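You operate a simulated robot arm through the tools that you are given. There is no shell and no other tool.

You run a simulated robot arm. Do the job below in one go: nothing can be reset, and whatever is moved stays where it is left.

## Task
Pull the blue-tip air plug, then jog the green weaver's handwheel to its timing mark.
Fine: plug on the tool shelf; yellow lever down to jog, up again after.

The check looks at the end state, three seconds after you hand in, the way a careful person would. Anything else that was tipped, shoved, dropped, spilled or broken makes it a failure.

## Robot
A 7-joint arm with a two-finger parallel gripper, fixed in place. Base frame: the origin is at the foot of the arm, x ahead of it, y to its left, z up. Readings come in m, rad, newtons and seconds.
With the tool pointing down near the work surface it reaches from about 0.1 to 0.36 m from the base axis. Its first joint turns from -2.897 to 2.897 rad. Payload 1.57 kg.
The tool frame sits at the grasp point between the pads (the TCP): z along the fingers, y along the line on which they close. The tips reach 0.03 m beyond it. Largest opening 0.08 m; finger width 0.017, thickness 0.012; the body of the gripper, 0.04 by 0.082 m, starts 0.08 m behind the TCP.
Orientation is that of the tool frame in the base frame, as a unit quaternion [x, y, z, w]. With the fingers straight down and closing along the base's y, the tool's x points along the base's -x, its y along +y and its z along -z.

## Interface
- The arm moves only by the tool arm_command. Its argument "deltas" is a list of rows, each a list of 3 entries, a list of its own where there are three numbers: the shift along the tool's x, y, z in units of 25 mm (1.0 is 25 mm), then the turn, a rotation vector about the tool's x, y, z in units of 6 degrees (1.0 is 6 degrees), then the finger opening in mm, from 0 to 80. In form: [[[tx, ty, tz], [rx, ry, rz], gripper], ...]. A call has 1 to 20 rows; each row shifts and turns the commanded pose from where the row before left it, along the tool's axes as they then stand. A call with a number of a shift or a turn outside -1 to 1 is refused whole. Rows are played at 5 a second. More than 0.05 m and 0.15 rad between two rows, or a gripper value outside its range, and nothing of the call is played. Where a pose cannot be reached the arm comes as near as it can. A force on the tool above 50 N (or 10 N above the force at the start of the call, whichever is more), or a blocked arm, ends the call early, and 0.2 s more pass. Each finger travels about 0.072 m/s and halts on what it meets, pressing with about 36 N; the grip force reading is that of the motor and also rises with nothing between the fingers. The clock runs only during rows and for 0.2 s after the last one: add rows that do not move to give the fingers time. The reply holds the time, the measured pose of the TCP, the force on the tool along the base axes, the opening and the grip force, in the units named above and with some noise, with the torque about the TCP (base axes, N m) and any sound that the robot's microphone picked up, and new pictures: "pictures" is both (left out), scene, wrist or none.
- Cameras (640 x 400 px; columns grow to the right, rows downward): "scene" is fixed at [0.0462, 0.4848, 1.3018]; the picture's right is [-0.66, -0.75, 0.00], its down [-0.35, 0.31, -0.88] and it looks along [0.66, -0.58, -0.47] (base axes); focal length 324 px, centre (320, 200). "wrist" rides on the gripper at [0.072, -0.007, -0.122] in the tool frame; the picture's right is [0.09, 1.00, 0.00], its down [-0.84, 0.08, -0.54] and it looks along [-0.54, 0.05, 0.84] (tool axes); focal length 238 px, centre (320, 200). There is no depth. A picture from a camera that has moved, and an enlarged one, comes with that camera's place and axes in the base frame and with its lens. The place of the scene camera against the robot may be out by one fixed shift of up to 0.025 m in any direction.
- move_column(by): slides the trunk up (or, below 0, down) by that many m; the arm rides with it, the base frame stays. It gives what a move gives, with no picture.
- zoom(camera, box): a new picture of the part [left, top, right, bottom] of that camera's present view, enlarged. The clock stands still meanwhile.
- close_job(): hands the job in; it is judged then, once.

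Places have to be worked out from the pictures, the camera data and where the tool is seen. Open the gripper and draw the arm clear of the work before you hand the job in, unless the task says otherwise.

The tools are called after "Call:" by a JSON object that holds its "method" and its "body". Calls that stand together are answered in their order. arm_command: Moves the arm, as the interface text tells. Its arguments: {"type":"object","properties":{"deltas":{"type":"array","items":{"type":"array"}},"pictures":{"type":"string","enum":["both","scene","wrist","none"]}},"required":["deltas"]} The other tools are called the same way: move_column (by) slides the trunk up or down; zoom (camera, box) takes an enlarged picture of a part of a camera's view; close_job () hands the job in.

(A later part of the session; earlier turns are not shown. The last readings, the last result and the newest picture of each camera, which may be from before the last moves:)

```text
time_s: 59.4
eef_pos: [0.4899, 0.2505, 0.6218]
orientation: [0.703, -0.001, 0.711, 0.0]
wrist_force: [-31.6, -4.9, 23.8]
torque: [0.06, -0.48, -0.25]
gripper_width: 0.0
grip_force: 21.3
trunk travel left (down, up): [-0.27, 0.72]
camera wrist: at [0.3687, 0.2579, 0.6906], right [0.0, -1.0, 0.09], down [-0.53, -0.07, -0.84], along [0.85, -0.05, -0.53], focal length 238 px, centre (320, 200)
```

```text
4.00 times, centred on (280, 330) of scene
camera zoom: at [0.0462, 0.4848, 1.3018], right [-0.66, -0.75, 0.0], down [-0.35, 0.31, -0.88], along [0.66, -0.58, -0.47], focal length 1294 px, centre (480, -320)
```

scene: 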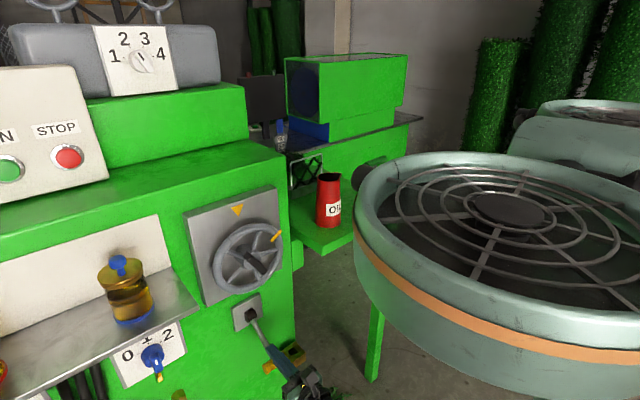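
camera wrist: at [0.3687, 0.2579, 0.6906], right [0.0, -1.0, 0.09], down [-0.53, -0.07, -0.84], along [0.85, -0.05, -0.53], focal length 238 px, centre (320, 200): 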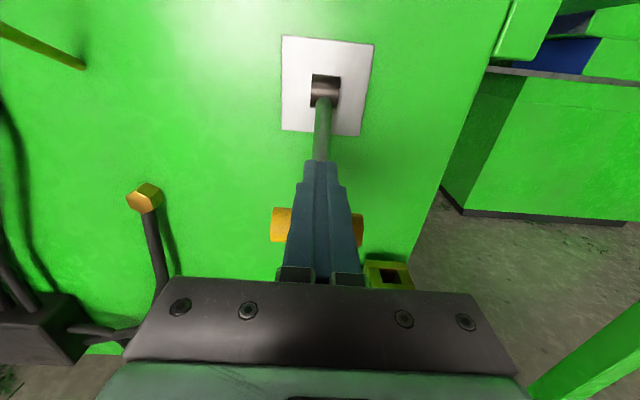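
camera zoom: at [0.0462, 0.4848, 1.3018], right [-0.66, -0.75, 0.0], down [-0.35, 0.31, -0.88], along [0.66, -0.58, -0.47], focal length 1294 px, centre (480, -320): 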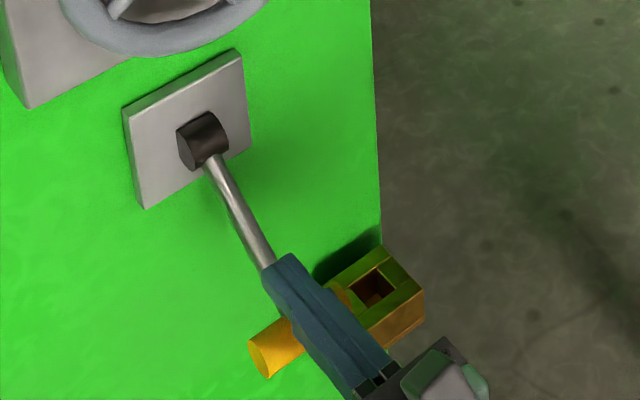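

Firm resistance (≈24 N up, −32 N back) with the handle unmoved: the lever is at its lower stop. I back off up and away immediately.

Call:
{"method": "arm_command", "body": {"deltas": [[[0.2, 0, -0.3], [0, 0, 0], 0], [[0.3, 0, -0.4], [0, 0, 0], 0], [[0.3, 0, -0.4], [0, 0, 0], 0], [[0.4, 0, -0.4], [0, 0, 0], 0], [[0.4, 0, -0.4], [0, 0, 0], 0], [[0, 0, 0], [0, 0, 0], 0]], "pictures": "both"}}

Call:
{"method": "zoom", "body": {"camera": "scene", "box": [200, 200, 340, 380]}}

```text
time_s: 60.8
eef_pos: [0.4442, 0.2515, 0.6557]
orientation: [0.707, 0.0, 0.707, 0.0]
wrist_force: [-0.1, -0.1, -0.3]
torque: [-0.01, 0.0, -0.03]
gripper_width: 0.0
grip_force: 21.4
trunk travel left (down, up): [-0.27, 0.72]
camera wrist: at [0.3237, 0.2581, 0.7265], right [0.0, -1.0, 0.09], down [-0.54, -0.08, -0.84], along [0.84, -0.05, -0.54], focal length 238 px, centre (320, 200)
```

scene: 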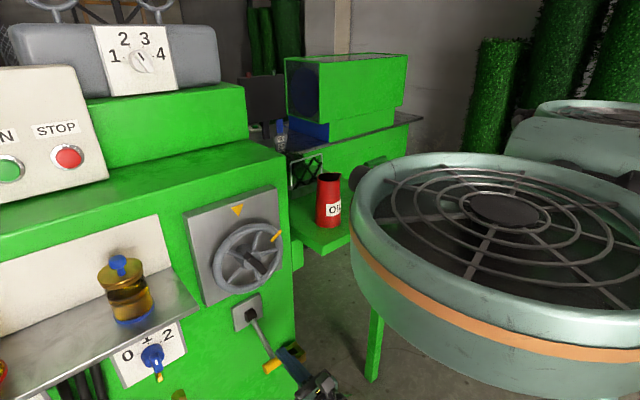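
wrist: 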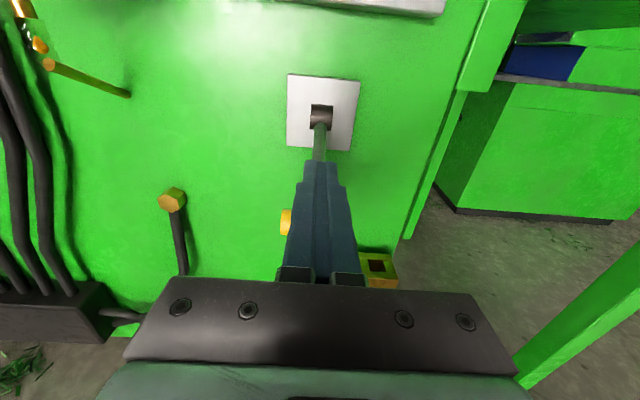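

```text
2.22 times, centred on (270, 290) of scene
camera zoom: at [0.0462, 0.4848, 1.3018], right [-0.66, -0.75, 0.0], down [-0.35, 0.31, -0.88], along [0.66, -0.58, -0.47], focal length 719 px, centre (431, 0)
```

zoom: 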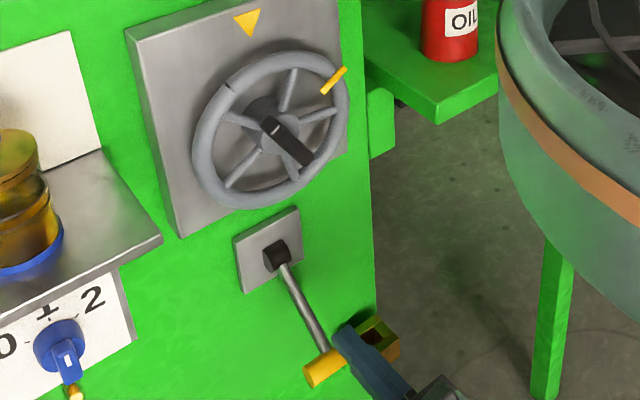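

Lever stays down on its own. Now I raise the trunk so the hand faces the wheel hub (z≈0.864), staying back at x≈0.444, and open the fingers.

Call:
{"method": "move_column", "body": {"by": 0.209}}

Call:
{"method": "arm_command", "body": {"deltas": [[[0, 0.1, 0], [0, 0, 0], 60], [[0, 0, 0], [0, 0, 0], 60], [[0, 0, 0], [0, 0, 0], 60]], "pictures": "both"}}

Call:
{"method": "zoom", "body": {"camera": "wrist", "box": [190, 40, 450, 280]}}

```text
time_s: 63.0
eef_pos: [0.4451, 0.2505, 0.8643]
orientation: [0.707, 0.0, 0.707, 0.0]
wrist_force: [0.0, 0.0, 0.0]
torque: [-0.02, -0.02, 0.0]
gripper_width: 0.0
grip_force: 20.9
trunk travel left (down, up): [-0.479, 0.511]
```

```text
time_s: 63.9
eef_pos: [0.4445, 0.2474, 0.8636]
orientation: [0.706, 0.001, 0.708, -0.001]
wrist_force: [0.2, 0.3, 0.4]
torque: [-0.02, 0.03, 0.0]
gripper_width: 0.0602
grip_force: 0.1
trunk travel left (down, up): [-0.479, 0.511]
camera wrist: at [0.3229, 0.2555, 0.9349], right [0.0, -1.0, 0.09], down [-0.54, -0.08, -0.84], along [0.84, -0.05, -0.54], focal length 238 px, centre (320, 200)
```

scene: 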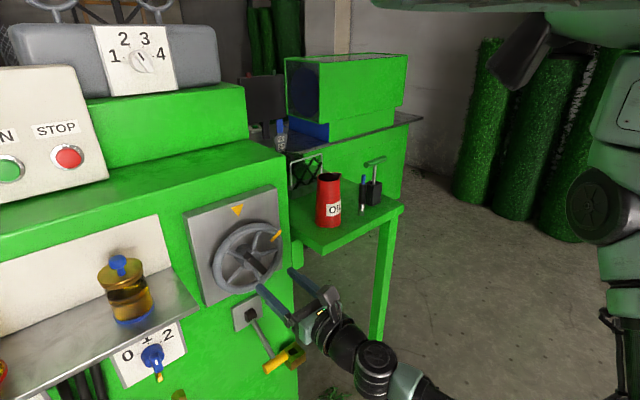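
wrist: 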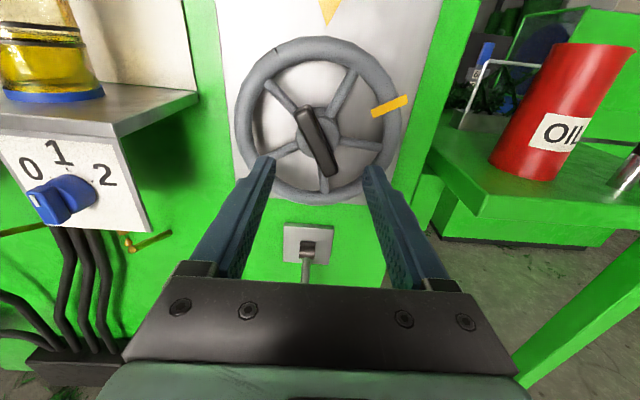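

```text
1.67 times, centred on (320, 160) of wrist
camera zoom: at [0.3229, 0.2555, 0.9349], right [0.0, -1.0, 0.09], down [-0.54, -0.08, -0.84], along [0.84, -0.05, -0.54], focal length 397 px, centre (320, 267)
```

zoom: 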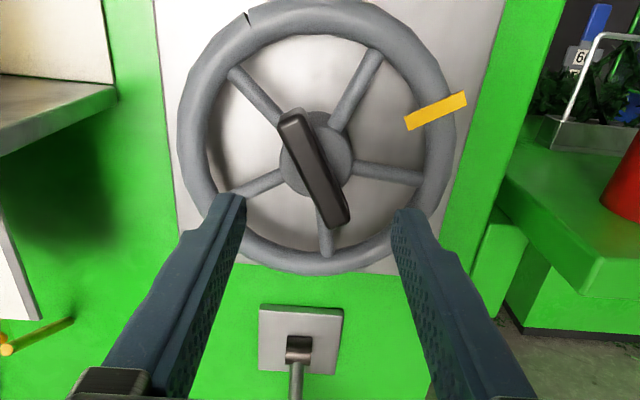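

Clear frontal view: wheel axis at (y≈0.252, z≈0.8615), bar front at x≈0.533, bar tilted 29° left of vertical, yellow rim mark about 61° right of top. I centre the tool on the axis and roll −29° so the pads face the bar's sides.

Call:
{"method": "arm_command", "body": {"deltas": [[[-0.09, -0.19, 0], [0, 0, 0], 60], [[0, 0, 0], [0, 0, -1], 60], [[0, 0, 0], [0, 0, -1], 60], [[0, 0, 0], [0, 0, -1], 60], [[0, 0, 0], [0, 0, -1], 60], [[0, 0, 0], [0, 0, -0.83], 60], [[0, 0, 0], [0, 0, 0], 60]], "pictures": "both"}}

Call:
{"method": "zoom", "body": {"camera": "wrist", "box": [190, 40, 450, 280]}}

```text
time_s: 65.5
eef_pos: [0.4454, 0.2537, 0.8618]
orientation: [0.684, 0.177, 0.685, 0.178]
wrist_force: [0.6, -0.5, 0.4]
torque: [0.01, -0.01, 0.0]
gripper_width: 0.0598
grip_force: 0.1
trunk travel left (down, up): [-0.479, 0.511]
camera wrist: at [0.3238, 0.2951, 0.92], right [0.0, -0.83, 0.56], down [-0.54, -0.47, -0.69], along [0.84, -0.31, -0.45], focal length 238 px, centre (320, 200)
```

scene: 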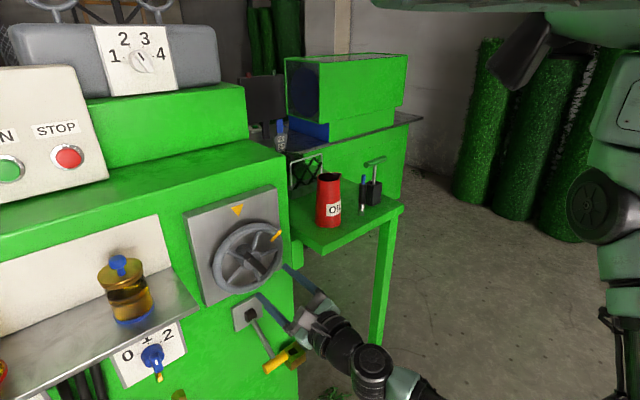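
wrist: 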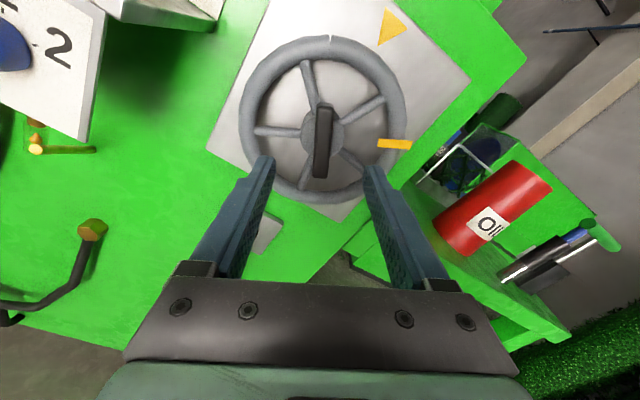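

```text
1.67 times, centred on (320, 160) of wrist
camera zoom: at [0.3238, 0.2951, 0.92], right [0.0, -0.83, 0.56], down [-0.54, -0.47, -0.69], along [0.84, -0.31, -0.45], focal length 397 px, centre (320, 267)
```

zoom: 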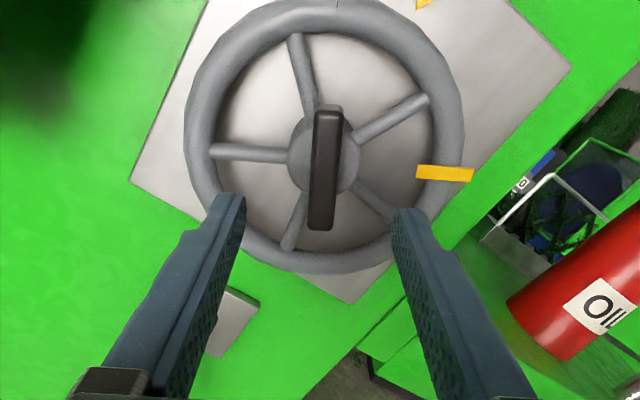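

Bar is aligned with the tool within about 1°, ~1.5 mm to one side. I correct that, narrow to 40 mm and advance toward the bar in steps.

Call:
{"method": "arm_command", "body": {"deltas": [[[0, 0.06, 0], [0, 0, 0], 44], [[0, 0, 0.7], [0, 0, 0], 40], [[0, 0, 0.7], [0, 0, 0], 40], [[0, 0, 0.7], [0, 0, 0], 40], [[0, 0, 0], [0, 0, 0], 40]], "pictures": "both"}}

Call:
{"method": "zoom", "body": {"camera": "wrist", "box": [220, 80, 420, 280]}}

Call:
{"method": "zoom", "body": {"camera": "scene", "box": [190, 190, 330, 320]}}

```text
time_s: 66.7
eef_pos: [0.4971, 0.2531, 0.8632]
orientation: [0.684, 0.177, 0.685, 0.177]
wrist_force: [-0.3, 0.0, -1.1]
torque: [-0.01, -0.03, -0.01]
gripper_width: 0.04
grip_force: 0.1
trunk travel left (down, up): [-0.479, 0.511]
camera wrist: at [0.3758, 0.2937, 0.9211], right [0.0, -0.83, 0.56], down [-0.54, -0.47, -0.7], along [0.84, -0.31, -0.45], focal length 238 px, centre (320, 200)
```

scene: 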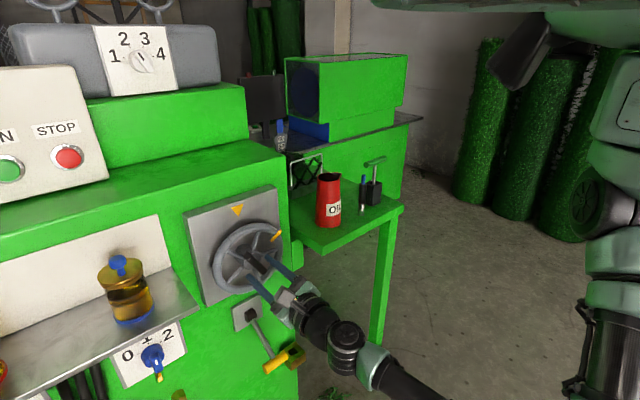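
wrist: 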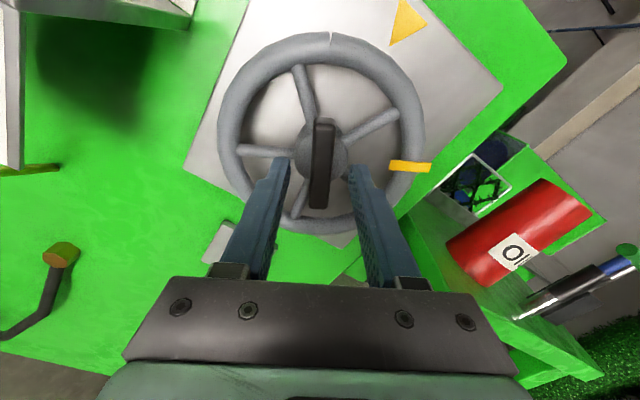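

```text
2.00 times, centred on (320, 180) of wrist
camera zoom: at [0.3758, 0.2937, 0.9211], right [0.0, -0.83, 0.56], down [-0.54, -0.47, -0.7], along [0.84, -0.31, -0.45], focal length 477 px, centre (320, 240)
```

zoom: 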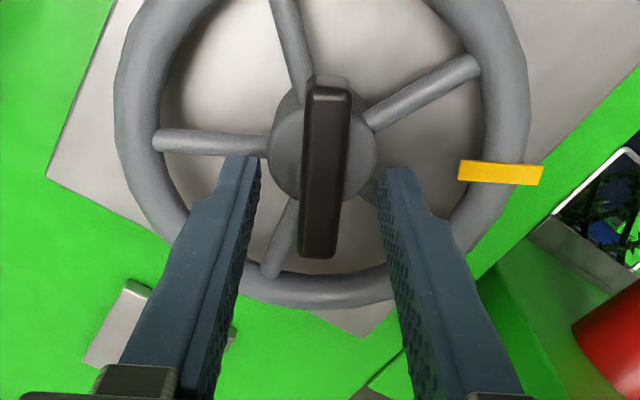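

```text
3.08 times, centred on (260, 255) of scene
camera zoom: at [0.0462, 0.4848, 1.3018], right [-0.66, -0.75, 0.0], down [-0.35, 0.31, -0.88], along [0.66, -0.58, -0.47], focal length 995 px, centre (505, 31)
```

zoom: 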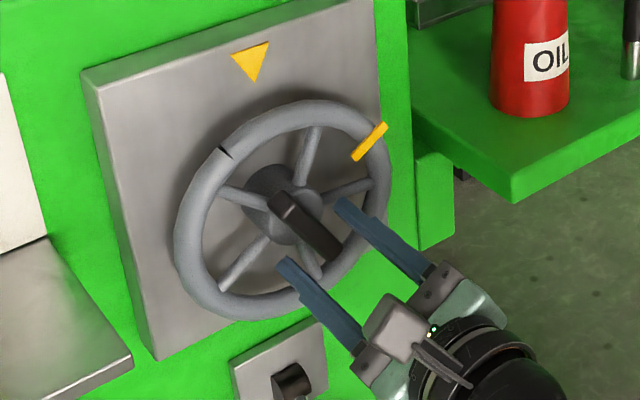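

Fingers are symmetric about the bar. I nudge 1 mm sideways and advance ~17 mm so the tips pass the bar's front face.

Call:
{"method": "arm_command", "body": {"deltas": [[[0, 0.04, 0.34], [0, 0, 0], 40], [[0, 0, 0.34], [0, 0, 0], 40], [[0, 0, 0], [0, 0, 0], 40]], "pictures": "both"}}

Call:
{"method": "zoom", "body": {"camera": "wrist", "box": [220, 80, 420, 280]}}

Call:
{"method": "zoom", "body": {"camera": "scene", "box": [190, 190, 330, 320]}}

```text
time_s: 67.5
eef_pos: [0.5145, 0.2528, 0.8636]
orientation: [0.684, 0.177, 0.685, 0.176]
wrist_force: [0.4, -0.3, -0.4]
torque: [0.01, 0.02, -0.01]
gripper_width: 0.04
grip_force: 0.0
trunk travel left (down, up): [-0.479, 0.511]
camera wrist: at [0.3931, 0.293, 0.9224], right [0.0, -0.83, 0.56], down [-0.54, -0.47, -0.7], along [0.84, -0.31, -0.45], focal length 238 px, centre (320, 200)
```

scene: 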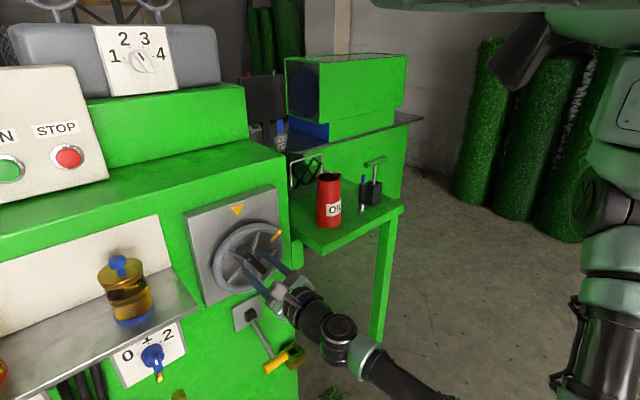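
wrist: 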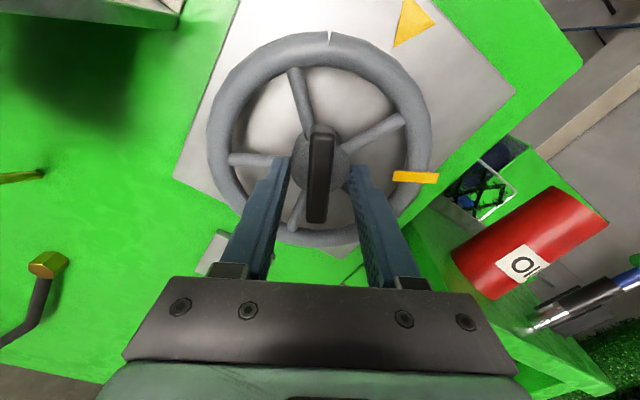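

```text
2.00 times, centred on (320, 180) of wrist
camera zoom: at [0.3931, 0.293, 0.9224], right [0.0, -0.83, 0.56], down [-0.54, -0.47, -0.7], along [0.84, -0.31, -0.45], focal length 477 px, centre (320, 240)
```

zoom: 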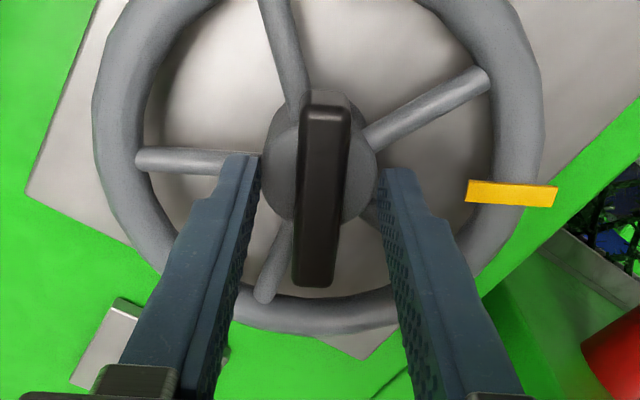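

```text
3.08 times, centred on (260, 255) of scene
camera zoom: at [0.0462, 0.4848, 1.3018], right [-0.66, -0.75, 0.0], down [-0.35, 0.31, -0.88], along [0.66, -0.58, -0.47], focal length 995 px, centre (505, 31)
```

zoom: 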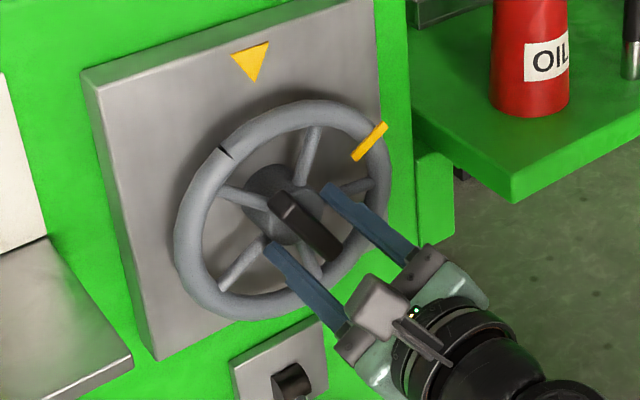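

The bar is centred between the fingers with the tips past its front. I close the gripper on it.

Call:
{"method": "arm_command", "body": {"deltas": [[[0, 0, 0], [0, 0, 0], 24], [[0, 0, 0], [0, 0, 0], 5], [[0, 0, 0], [0, 0, 0], 5], [[0, 0, 0], [0, 0, 0], 5]], "pictures": "both"}}

Call:
{"method": "zoom", "body": {"camera": "wrist", "box": [220, 80, 420, 280]}}

Call:
{"method": "zoom", "body": {"camera": "scene", "box": [190, 190, 330, 320]}}

```text
time_s: 68.5
eef_pos: [0.5154, 0.2512, 0.863]
orientation: [0.684, 0.177, 0.685, 0.177]
wrist_force: [1.4, 1.1, -0.6]
torque: [0.16, 0.19, 0.23]
gripper_width: 0.0158
grip_force: 31.0
trunk travel left (down, up): [-0.479, 0.511]
camera wrist: at [0.393, 0.2931, 0.9223], right [0.0, -0.83, 0.56], down [-0.54, -0.47, -0.69], along [0.84, -0.31, -0.45], focal length 238 px, centre (320, 200)
```

scene: 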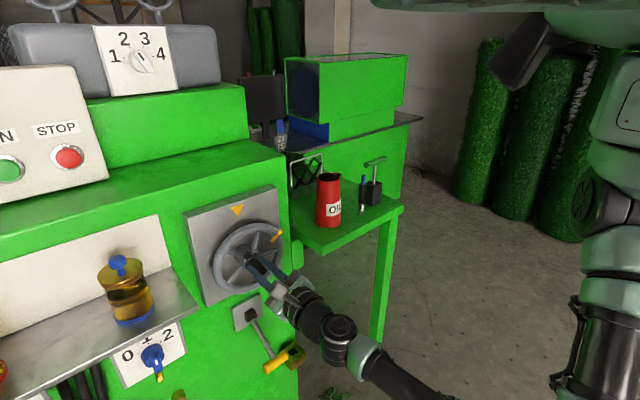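
wrist: 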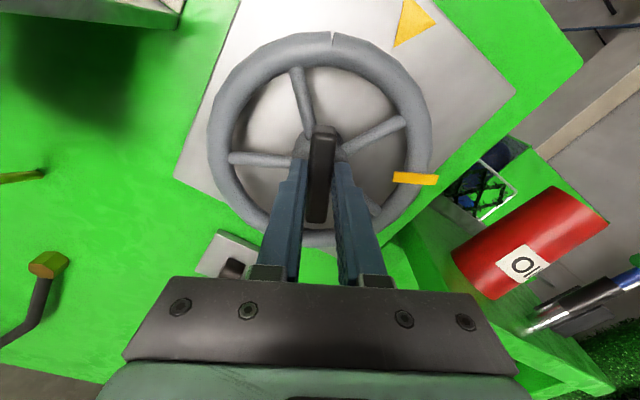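

```text
2.00 times, centred on (320, 180) of wrist
camera zoom: at [0.393, 0.2931, 0.9223], right [0.0, -0.83, 0.56], down [-0.54, -0.47, -0.69], along [0.84, -0.31, -0.45], focal length 477 px, centre (320, 240)
```

zoom: 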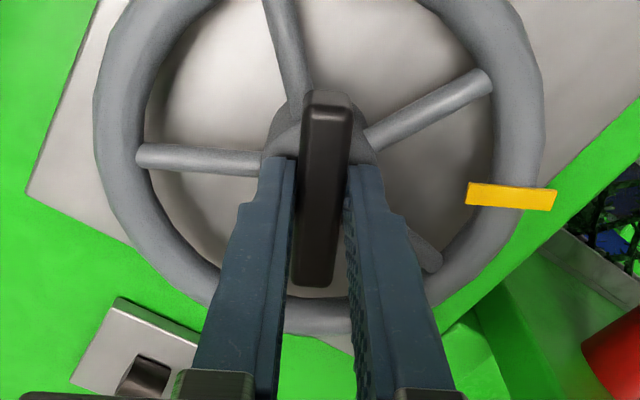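

```text
3.08 times, centred on (260, 255) of scene
camera zoom: at [0.0462, 0.4848, 1.3018], right [-0.66, -0.75, 0.0], down [-0.35, 0.31, -0.88], along [0.66, -0.58, -0.47], focal length 995 px, centre (505, 31)
```

zoom: 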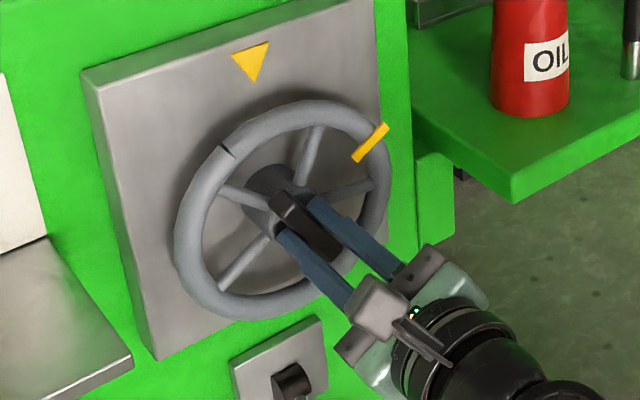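

Bar is gripped (15.8 mm, 31 N). I test a small 6° turn counter-clockwise (negative about tool z) and check forces and wheel response.

Call:
{"method": "arm_command", "body": {"deltas": [[[0, 0, 0], [0, 0, -0.5], 5], [[0, 0, 0], [0, 0, -0.5], 5], [[0, 0, 0], [0, 0, 0], 5]], "pictures": "scene"}}

Call:
{"method": "zoom", "body": {"camera": "scene", "box": [190, 190, 330, 320]}}

```text
time_s: 69.2
eef_pos: [0.5134, 0.2525, 0.8634]
orientation: [0.674, 0.213, 0.675, 0.212]
wrist_force: [7.2, 4.2, 1.1]
torque: [0.11, -0.34, -0.04]
gripper_width: 0.0159
grip_force: 31.8
trunk travel left (down, up): [-0.479, 0.511]
```

scene: 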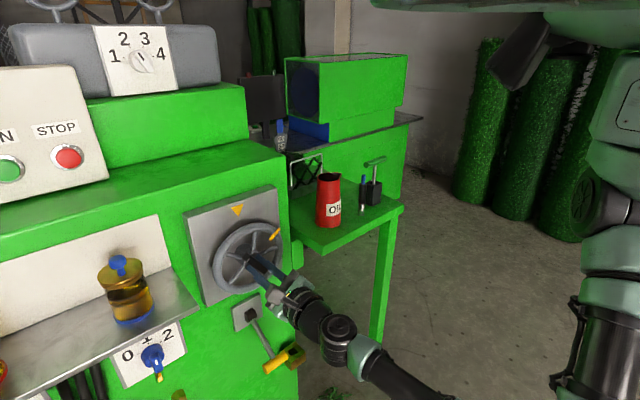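

```text
3.08 times, centred on (260, 255) of scene
camera zoom: at [0.0462, 0.4848, 1.3018], right [-0.66, -0.75, 0.0], down [-0.35, 0.31, -0.88], along [0.66, -0.58, -0.47], focal length 995 px, centre (505, 31)
```

zoom: 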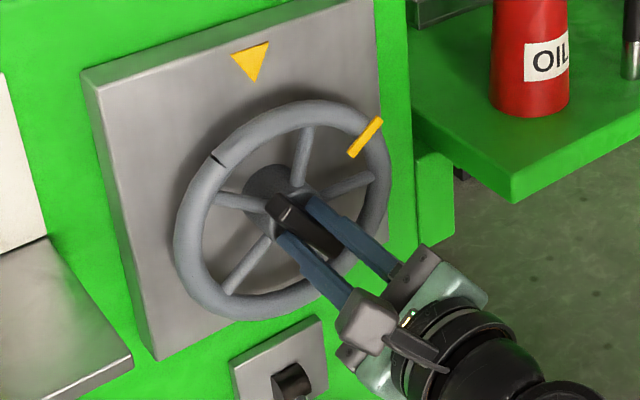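

The wheel follows the hand with low torque. I turn on another ~22° in small rows.

Call:
{"method": "arm_command", "body": {"deltas": [[[0, 0, 0], [0, 0, -0.6], 5], [[0, 0, 0], [0, 0, -0.6], 5], [[0, 0, 0], [0, 0, -0.6], 5], [[0, 0, 0], [0, 0, -0.6], 5], [[0, 0, 0], [0, 0, -0.6], 5], [[0, 0, 0], [0, 0, -0.6], 5], [[0, 0, 0], [0, 0, 0], 5]], "pictures": "scene"}}

Call:
{"method": "zoom", "body": {"camera": "scene", "box": [190, 190, 330, 320]}}

```text
time_s: 70.8
eef_pos: [0.5144, 0.2532, 0.862]
orientation: [0.622, 0.337, 0.623, 0.335]
wrist_force: [-19.3, 6.4, -14.4]
torque: [0.08, 0.17, 0.18]
gripper_width: 0.0161
grip_force: 31.2
trunk travel left (down, up): [-0.479, 0.511]
```

scene: 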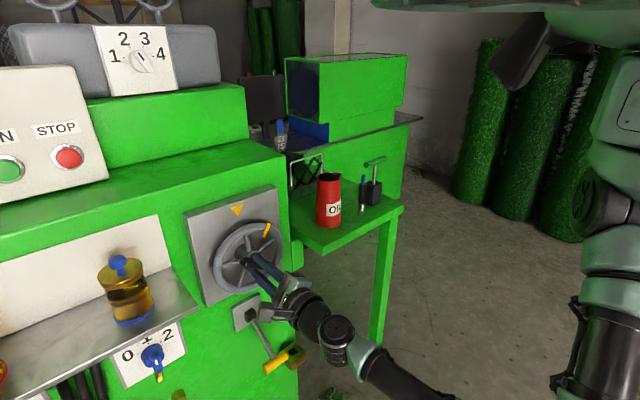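

```text
3.08 times, centred on (260, 255) of scene
camera zoom: at [0.0462, 0.4848, 1.3018], right [-0.66, -0.75, 0.0], down [-0.35, 0.31, -0.88], along [0.66, -0.58, -0.47], focal length 995 px, centre (505, 31)
```

zoom: 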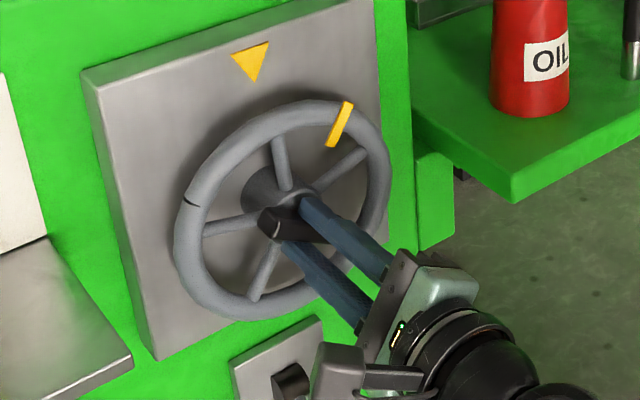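

The wheel has turned ~28° and tracks well, but side loads crept up (−19 N x, −14 N z). I ease the commanded position ~1.5 mm back and ~1.3 mm along the pad axis to relieve it.

Call:
{"method": "arm_command", "body": {"deltas": [[[-0.01, -0.05, -0.06], [0, 0, 0], 5], [[0, 0, 0], [0, 0, 0], 5]], "pictures": "none"}}

```text
time_s: 71.5
eef_pos: [0.5147, 0.2546, 0.8626]
orientation: [0.622, 0.335, 0.624, 0.335]
wrist_force: [3.3, 12.3, -4.7]
torque: [0.02, 0.61, -0.5]
gripper_width: 0.0159
grip_force: 31.1
trunk travel left (down, up): [-0.479, 0.511]
```

Loads are now small. I continue turning another 18° and check.

Call:
{"method": "arm_command", "body": {"deltas": [[[0, 0, 0], [0, 0, -0.6], 5], [[0, 0, 0], [0, 0, -0.6], 5], [[0, 0, 0], [0, 0, -0.6], 5], [[0, 0, 0], [0, 0, -0.6], 5], [[0, 0, 0], [0, 0, -0.6], 5], [[0, 0, 0], [0, 0, 0], 5]], "pictures": "both"}}

Call:
{"method": "zoom", "body": {"camera": "scene", "box": [190, 190, 330, 320]}}

Call:
{"method": "zoom", "body": {"camera": "wrist", "box": [190, 0, 450, 200]}}

```text
time_s: 72.8
eef_pos: [0.5134, 0.2527, 0.8625]
orientation: [0.561, 0.43, 0.563, 0.429]
wrist_force: [13.4, 16.9, 1.4]
torque: [-0.06, -0.15, 0.38]
gripper_width: 0.0163
grip_force: 31.8
trunk travel left (down, up): [-0.479, 0.511]
camera wrist: at [0.3925, 0.3246, 0.8728], right [0.0, -0.17, 0.98], down [-0.54, -0.83, -0.15], along [0.84, -0.53, -0.09], focal length 238 px, centre (320, 200)
```

scene: 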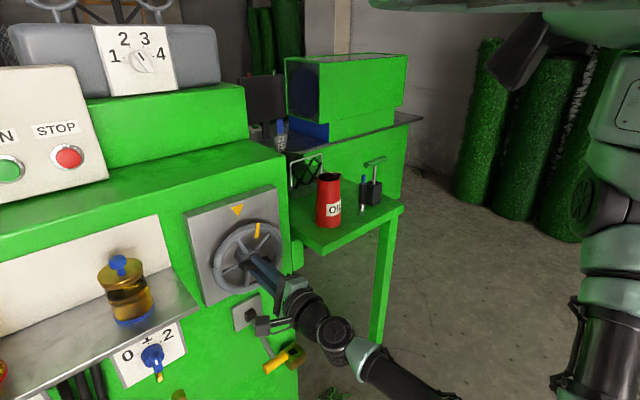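
wrist: 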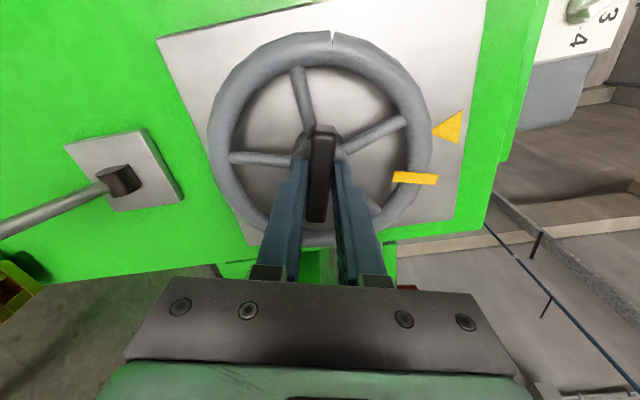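

```text
3.08 times, centred on (260, 255) of scene
camera zoom: at [0.0462, 0.4848, 1.3018], right [-0.66, -0.75, 0.0], down [-0.35, 0.31, -0.88], along [0.66, -0.58, -0.47], focal length 995 px, centre (505, 31)
```

zoom: 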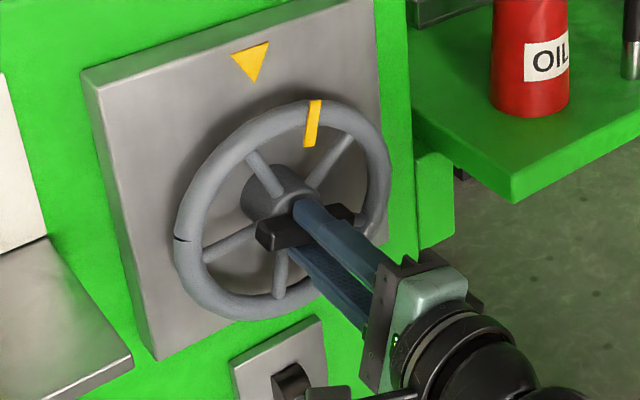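

```text
2.00 times, centred on (320, 100) of wrist
camera zoom: at [0.3925, 0.3246, 0.8728], right [0.0, -0.17, 0.98], down [-0.54, -0.83, -0.15], along [0.84, -0.53, -0.09], focal length 477 px, centre (320, 400)
```

zoom: 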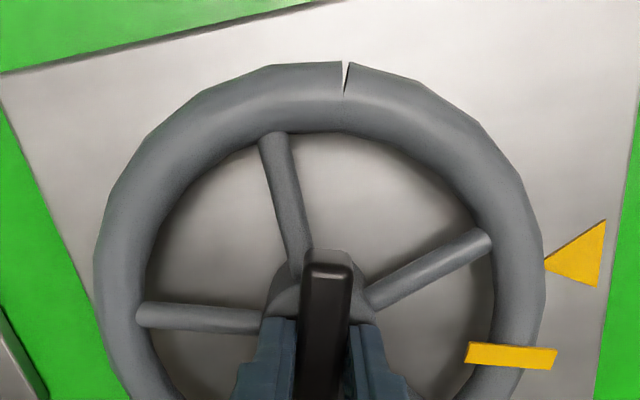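

The rim mark is now ~15° from the triangle, and it lies perpendicular to the bar, so the target is tool roll = 90° exactly. I relieve small side loads and turn 12° further.

Call:
{"method": "arm_command", "body": {"deltas": [[[0.035, -0.01, 0.03], [0, 0, -0.5], 5], [[0, 0, 0], [0, 0, -0.5], 5], [[0, 0, 0], [0, 0, -0.5], 5], [[0, 0, 0], [0, 0, -0.5], 5], [[0, 0, 0], [0, 0, 0], 5]], "pictures": "both"}}

Call:
{"method": "zoom", "body": {"camera": "scene", "box": [190, 190, 330, 320]}}

Call:
{"method": "zoom", "body": {"camera": "wrist", "box": [300, 60, 500, 220]}}

```text
time_s: 74.0
eef_pos: [0.5135, 0.2537, 0.8591]
orientation: [0.514, 0.486, 0.513, 0.485]
wrist_force: [-7.3, 8.6, -9.3]
torque: [-0.05, 0.09, 0.29]
gripper_width: 0.0159
grip_force: 31.6
trunk travel left (down, up): [-0.479, 0.511]
camera wrist: at [0.3927, 0.3261, 0.8572], right [0.0, 0.04, 1.0], down [-0.54, -0.84, 0.03], along [0.84, -0.54, 0.02], focal length 238 px, centre (320, 200)
```

scene: 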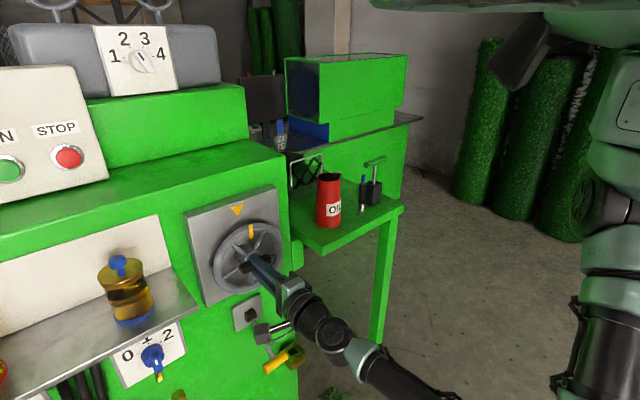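
wrist: 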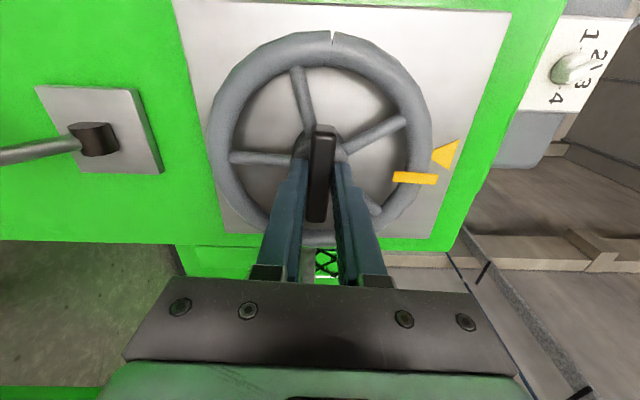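

```text
3.08 times, centred on (260, 255) of scene
camera zoom: at [0.0462, 0.4848, 1.3018], right [-0.66, -0.75, 0.0], down [-0.35, 0.31, -0.88], along [0.66, -0.58, -0.47], focal length 995 px, centre (505, 31)
```

zoom: 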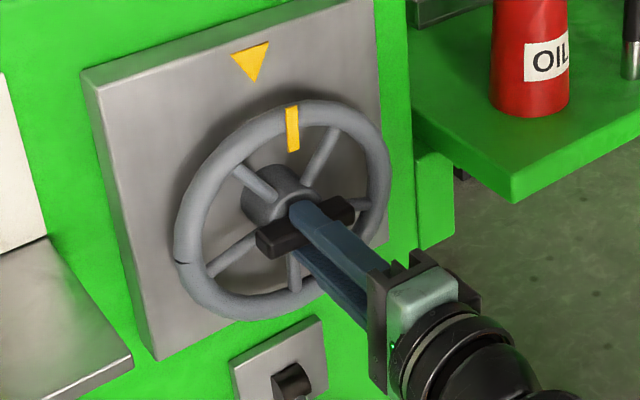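

```text
2.50 times, centred on (400, 140) of wrist
camera zoom: at [0.3927, 0.3261, 0.8572], right [0.0, 0.04, 1.0], down [-0.54, -0.84, 0.03], along [0.84, -0.54, 0.02], focal length 596 px, centre (120, 350)
```

zoom: 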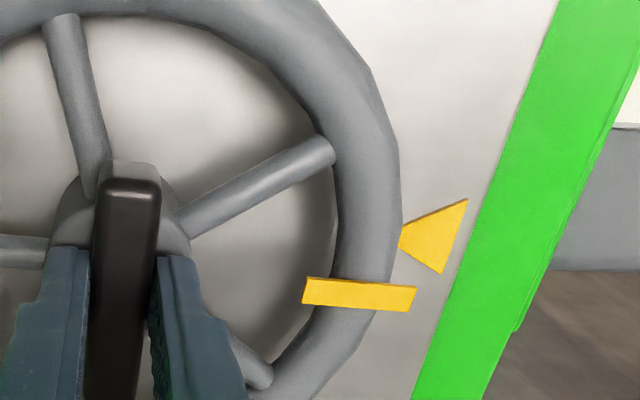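

Measured tool roll is 93.2°, so about 3° remain to bring the bar horizontal and the mark to the top. I turn the last 3.2°.

Call:
{"method": "arm_command", "body": {"deltas": [[[0.01, -0.03, -0.01], [0, 0, -0.3], 5], [[0, 0, 0], [0, 0, -0.23], 5], [[0, 0, 0], [0, 0, 0], 5], [[0, 0, 0], [0, 0, 0], 5]], "pictures": "both"}}

Call:
{"method": "zoom", "body": {"camera": "scene", "box": [190, 190, 330, 320]}}

Call:
{"method": "zoom", "body": {"camera": "wrist", "box": [300, 60, 500, 220]}}

```text
time_s: 75.0
eef_pos: [0.5145, 0.2534, 0.8605]
orientation: [0.501, 0.5, 0.5, 0.499]
wrist_force: [-16.3, 1.4, -15.2]
torque: [0.01, 0.27, 0.75]
gripper_width: 0.0159
grip_force: 31.6
trunk travel left (down, up): [-0.479, 0.511]
camera wrist: at [0.3927, 0.3259, 0.8531], right [0.0, 0.09, 1.0], down [-0.54, -0.84, 0.08], along [0.84, -0.54, 0.05], focal length 238 px, centre (320, 200)
```

scene: 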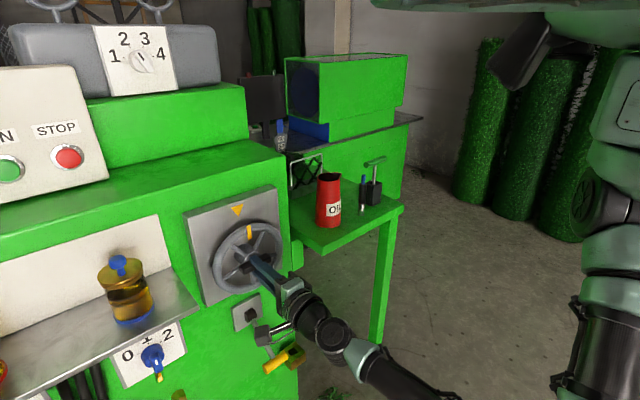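
wrist: 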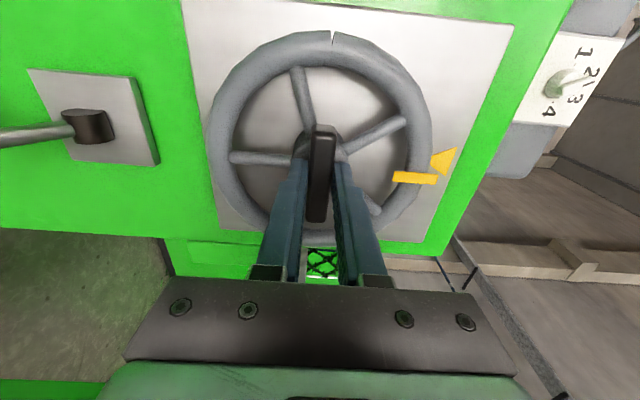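

```text
3.08 times, centred on (260, 255) of scene
camera zoom: at [0.0462, 0.4848, 1.3018], right [-0.66, -0.75, 0.0], down [-0.35, 0.31, -0.88], along [0.66, -0.58, -0.47], focal length 995 px, centre (505, 31)
```

zoom: 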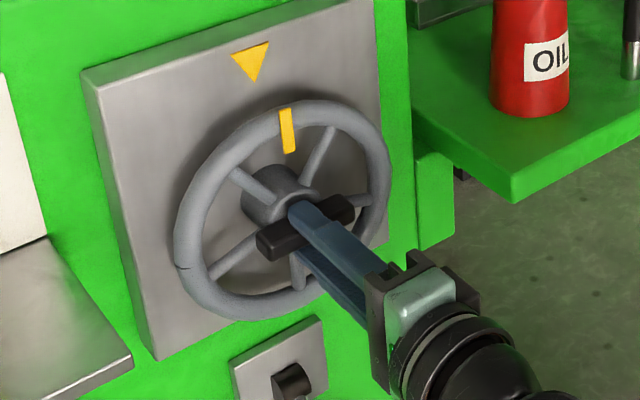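

```text
2.50 times, centred on (400, 140) of wrist
camera zoom: at [0.3927, 0.3259, 0.8531], right [0.0, 0.09, 1.0], down [-0.54, -0.84, 0.08], along [0.84, -0.54, 0.05], focal length 596 px, centre (120, 350)
```

zoom: 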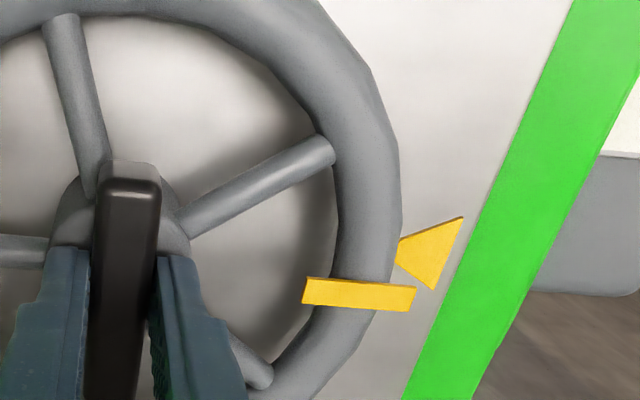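

Tool roll is now 90.1°, and in the scene view the mark strip is vertical beneath the triangle. I relieve the side load slightly, then open the fingers gently.

Call:
{"method": "arm_command", "body": {"deltas": [[[0, -0.04, -0.03], [0, 0, 0], 5], [[0, 0, 0], [0, 0, 0], 5]], "pictures": "none"}}

Call:
{"method": "arm_command", "body": {"deltas": [[[0, 0, 0], [0, 0, 0], 17], [[0, 0, 0], [0, 0, 0], 20], [[0, 0, 0], [0, 0, 0], 26], [[0, 0, 0], [0, 0, 0], 34], [[0, 0, 0], [0, 0, 0], 40], [[0, 0, 0], [0, 0, 0], 40]], "pictures": "both"}}

Call:
{"method": "zoom", "body": {"camera": "scene", "box": [190, 190, 330, 320]}}

Call:
{"method": "zoom", "body": {"camera": "wrist", "box": [300, 60, 500, 220]}}

```text
time_s: 75.7
eef_pos: [0.5124, 0.2525, 0.86]
orientation: [0.501, 0.499, 0.502, 0.499]
wrist_force: [-3.4, 4.7, -12.7]
torque: [0.04, 0.31, 0.24]
gripper_width: 0.0159
grip_force: 30.7
trunk travel left (down, up): [-0.479, 0.511]
```

```text
time_s: 77.0
eef_pos: [0.5139, 0.2518, 0.8612]
orientation: [0.501, 0.498, 0.501, 0.499]
wrist_force: [0.1, -0.8, 0.7]
torque: [0.0, -0.01, 0.02]
gripper_width: 0.0397
grip_force: 0.1
trunk travel left (down, up): [-0.479, 0.511]
camera wrist: at [0.3923, 0.3252, 0.854], right [0.0, 0.09, 1.0], down [-0.54, -0.84, 0.07], along [0.84, -0.54, 0.05], focal length 238 px, centre (320, 200)
```

scene: 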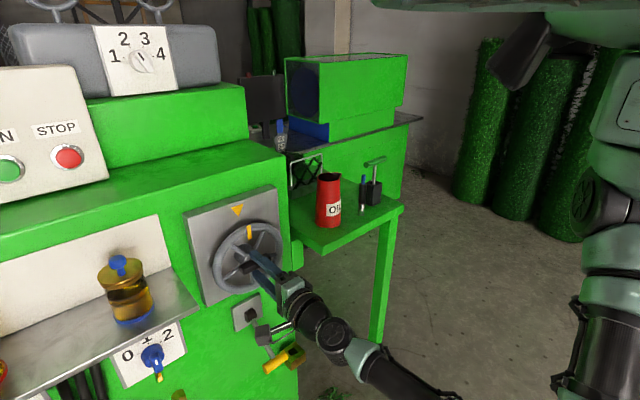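
wrist: 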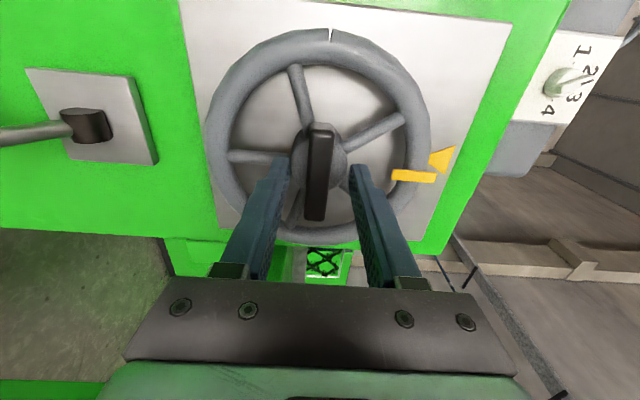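

```text
3.08 times, centred on (260, 255) of scene
camera zoom: at [0.0462, 0.4848, 1.3018], right [-0.66, -0.75, 0.0], down [-0.35, 0.31, -0.88], along [0.66, -0.58, -0.47], focal length 995 px, centre (505, 31)
```

zoom: 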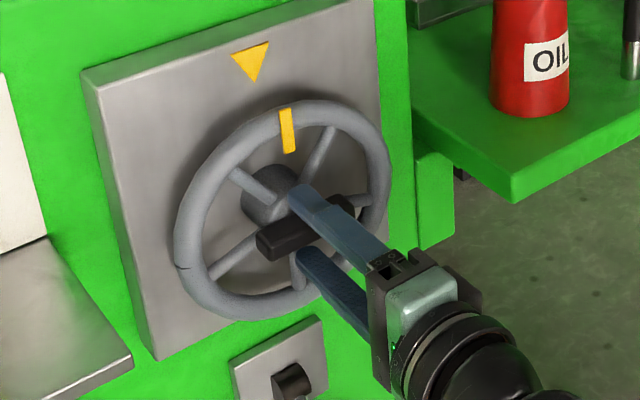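

```text
2.50 times, centred on (400, 140) of wrist
camera zoom: at [0.3923, 0.3252, 0.854], right [0.0, 0.09, 1.0], down [-0.54, -0.84, 0.07], along [0.84, -0.54, 0.05], focal length 596 px, centre (120, 350)
```

zoom: 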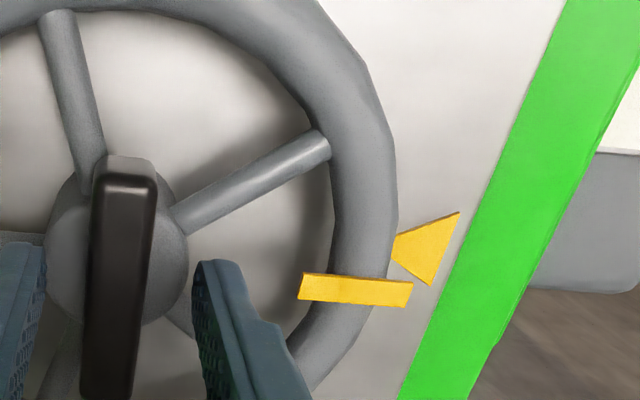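

The wheel held its position on release. I back straight out and roll the camera back on top for a parallax-free frontal check of mark versus triangle.

Call:
{"method": "arm_command", "body": {"deltas": [[[0, 0, -0.6], [0, 0, 0], 40], [[0, 0, -0.7], [0, 0, 0], 40], [[0, 0, -0.7], [0, 0, 0], 40], [[0, 0, -0.7], [0, 0, 0], 40], [[0, 0, 0], [0, 0, 0], 40]], "pictures": "none"}}

Call:
{"method": "arm_command", "body": {"deltas": [[[0, 0, 0], [0, 0, 1], 60], [[0, 0, 0], [0, 0, 1], 60], [[0, 0, 0], [0, 0, 1], 60], [[0, 0, 0], [0, 0, 1], 60], [[0, 0, 0], [0, 0, 1], 60], [[0, 0, 0], [0, 0, 1], 60], [[0, 0, 0], [0, 0, 1], 60], [[0, 0, 0], [0, 0, 1], 60], [[0, 0, 0], [0, 0, 1], 60], [[0, 0, 0], [0, 0, 1], 60], [[0, 0, 0], [0, 0, 1], 60], [[0, 0, 0], [0, 0, 1], 60], [[0, 0, 0], [0, 0, 1], 60], [[0, 0, 0], [0, 0, 1], 60], [[0, 0, 0], [0, 0, 1], 60], [[0, 0, 0], [0, 0, 0], 60]], "pictures": "both"}}

Call:
{"method": "zoom", "body": {"camera": "wrist", "box": [190, 0, 450, 240]}}

Call:
{"method": "zoom", "body": {"camera": "scene", "box": [190, 190, 330, 320]}}

```text
time_s: 78.2
eef_pos: [0.4463, 0.2513, 0.8601]
orientation: [0.501, 0.499, 0.502, 0.499]
wrist_force: [0.0, 0.5, -0.1]
torque: [0.01, 0.0, -0.02]
gripper_width: 0.04
grip_force: 0.1
trunk travel left (down, up): [-0.479, 0.511]
```

```text
time_s: 81.7
eef_pos: [0.4459, 0.2528, 0.8606]
orientation: [0.707, -0.002, 0.708, -0.002]
wrist_force: [-0.2, -0.2, -0.2]
torque: [0.03, -0.05, -0.03]
gripper_width: 0.0601
grip_force: 0.0
trunk travel left (down, up): [-0.479, 0.511]
camera wrist: at [0.3243, 0.2597, 0.932], right [0.0, -1.0, 0.09], down [-0.54, -0.07, -0.84], along [0.84, -0.05, -0.54], focal length 238 px, centre (320, 200)
```

scene: 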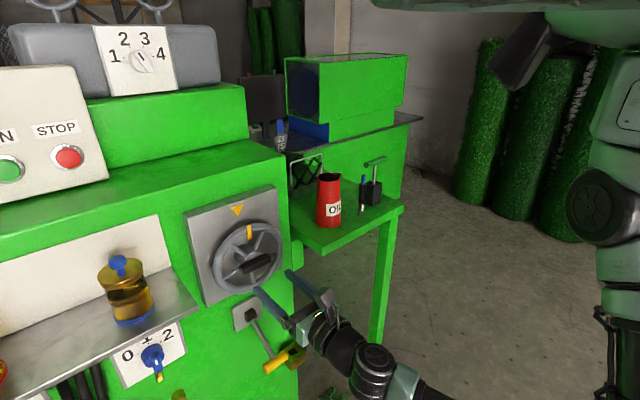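
wrist: 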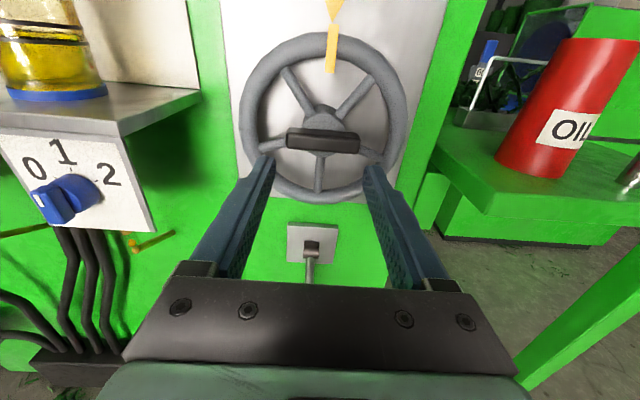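

```text
1.67 times, centred on (320, 120) of wrist
camera zoom: at [0.3243, 0.2597, 0.932], right [0.0, -1.0, 0.09], down [-0.54, -0.07, -0.84], along [0.84, -0.05, -0.54], focal length 397 px, centre (320, 333)
```

zoom: 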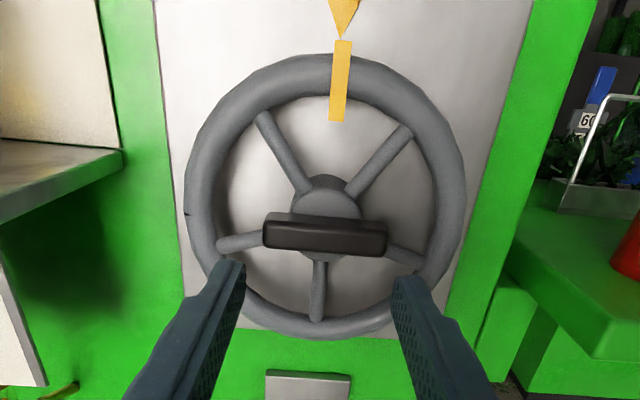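

```text
3.08 times, centred on (260, 255) of scene
camera zoom: at [0.0462, 0.4848, 1.3018], right [-0.66, -0.75, 0.0], down [-0.35, 0.31, -0.88], along [0.66, -0.58, -0.47], focal length 995 px, centre (505, 31)
```

zoom: 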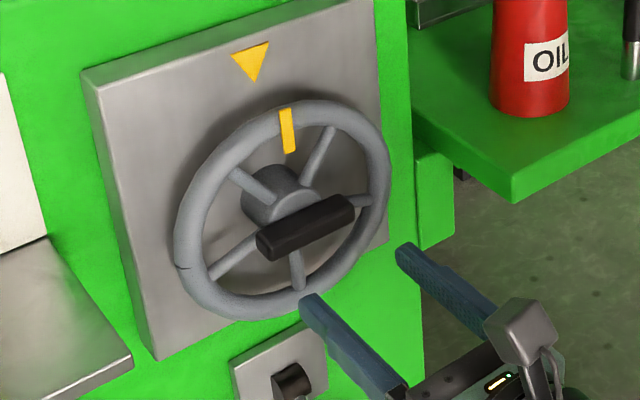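

Frontal view shows the rim mark right under the triangle's tip. I zoom in tightly to verify the alignment.

Call:
{"method": "zoom", "body": {"camera": "wrist", "box": [290, 0, 370, 80]}}

Call:
{"method": "zoom", "body": {"camera": "scene", "box": [210, 195, 280, 250]}}

```text
5.00 times, centred on (330, 40) of wrist
camera zoom: at [0.3243, 0.2597, 0.932], right [0.0, -1.0, 0.09], down [-0.54, -0.07, -0.84], along [0.84, -0.05, -0.54], focal length 1192 px, centre (270, 1000)
```

zoom: 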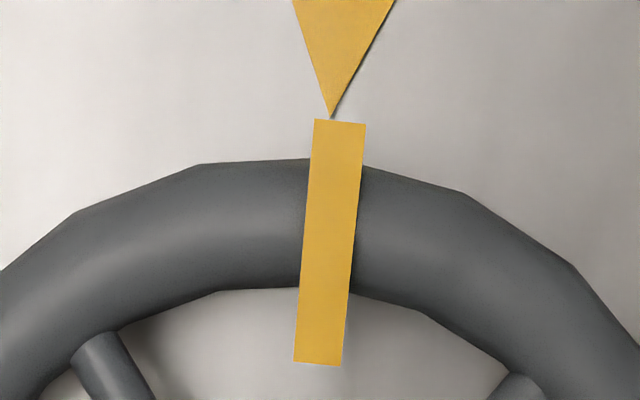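

```text
7.27 times, centred on (245, 222) of scene
camera zoom: at [0.0462, 0.4848, 1.3018], right [-0.66, -0.75, 0.0], down [-0.35, 0.31, -0.88], along [0.66, -0.58, -0.47], focal length 2352 px, centre (866, 36)
```

zoom: 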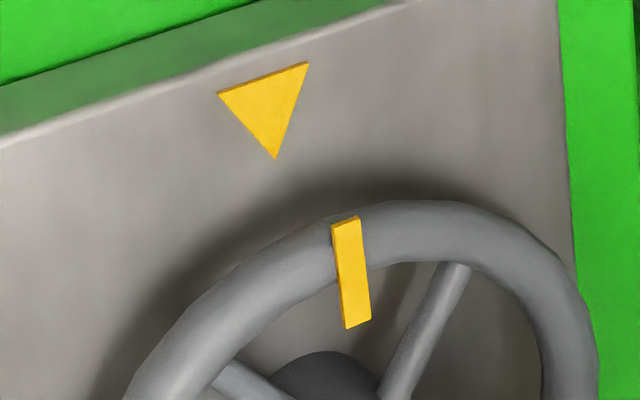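

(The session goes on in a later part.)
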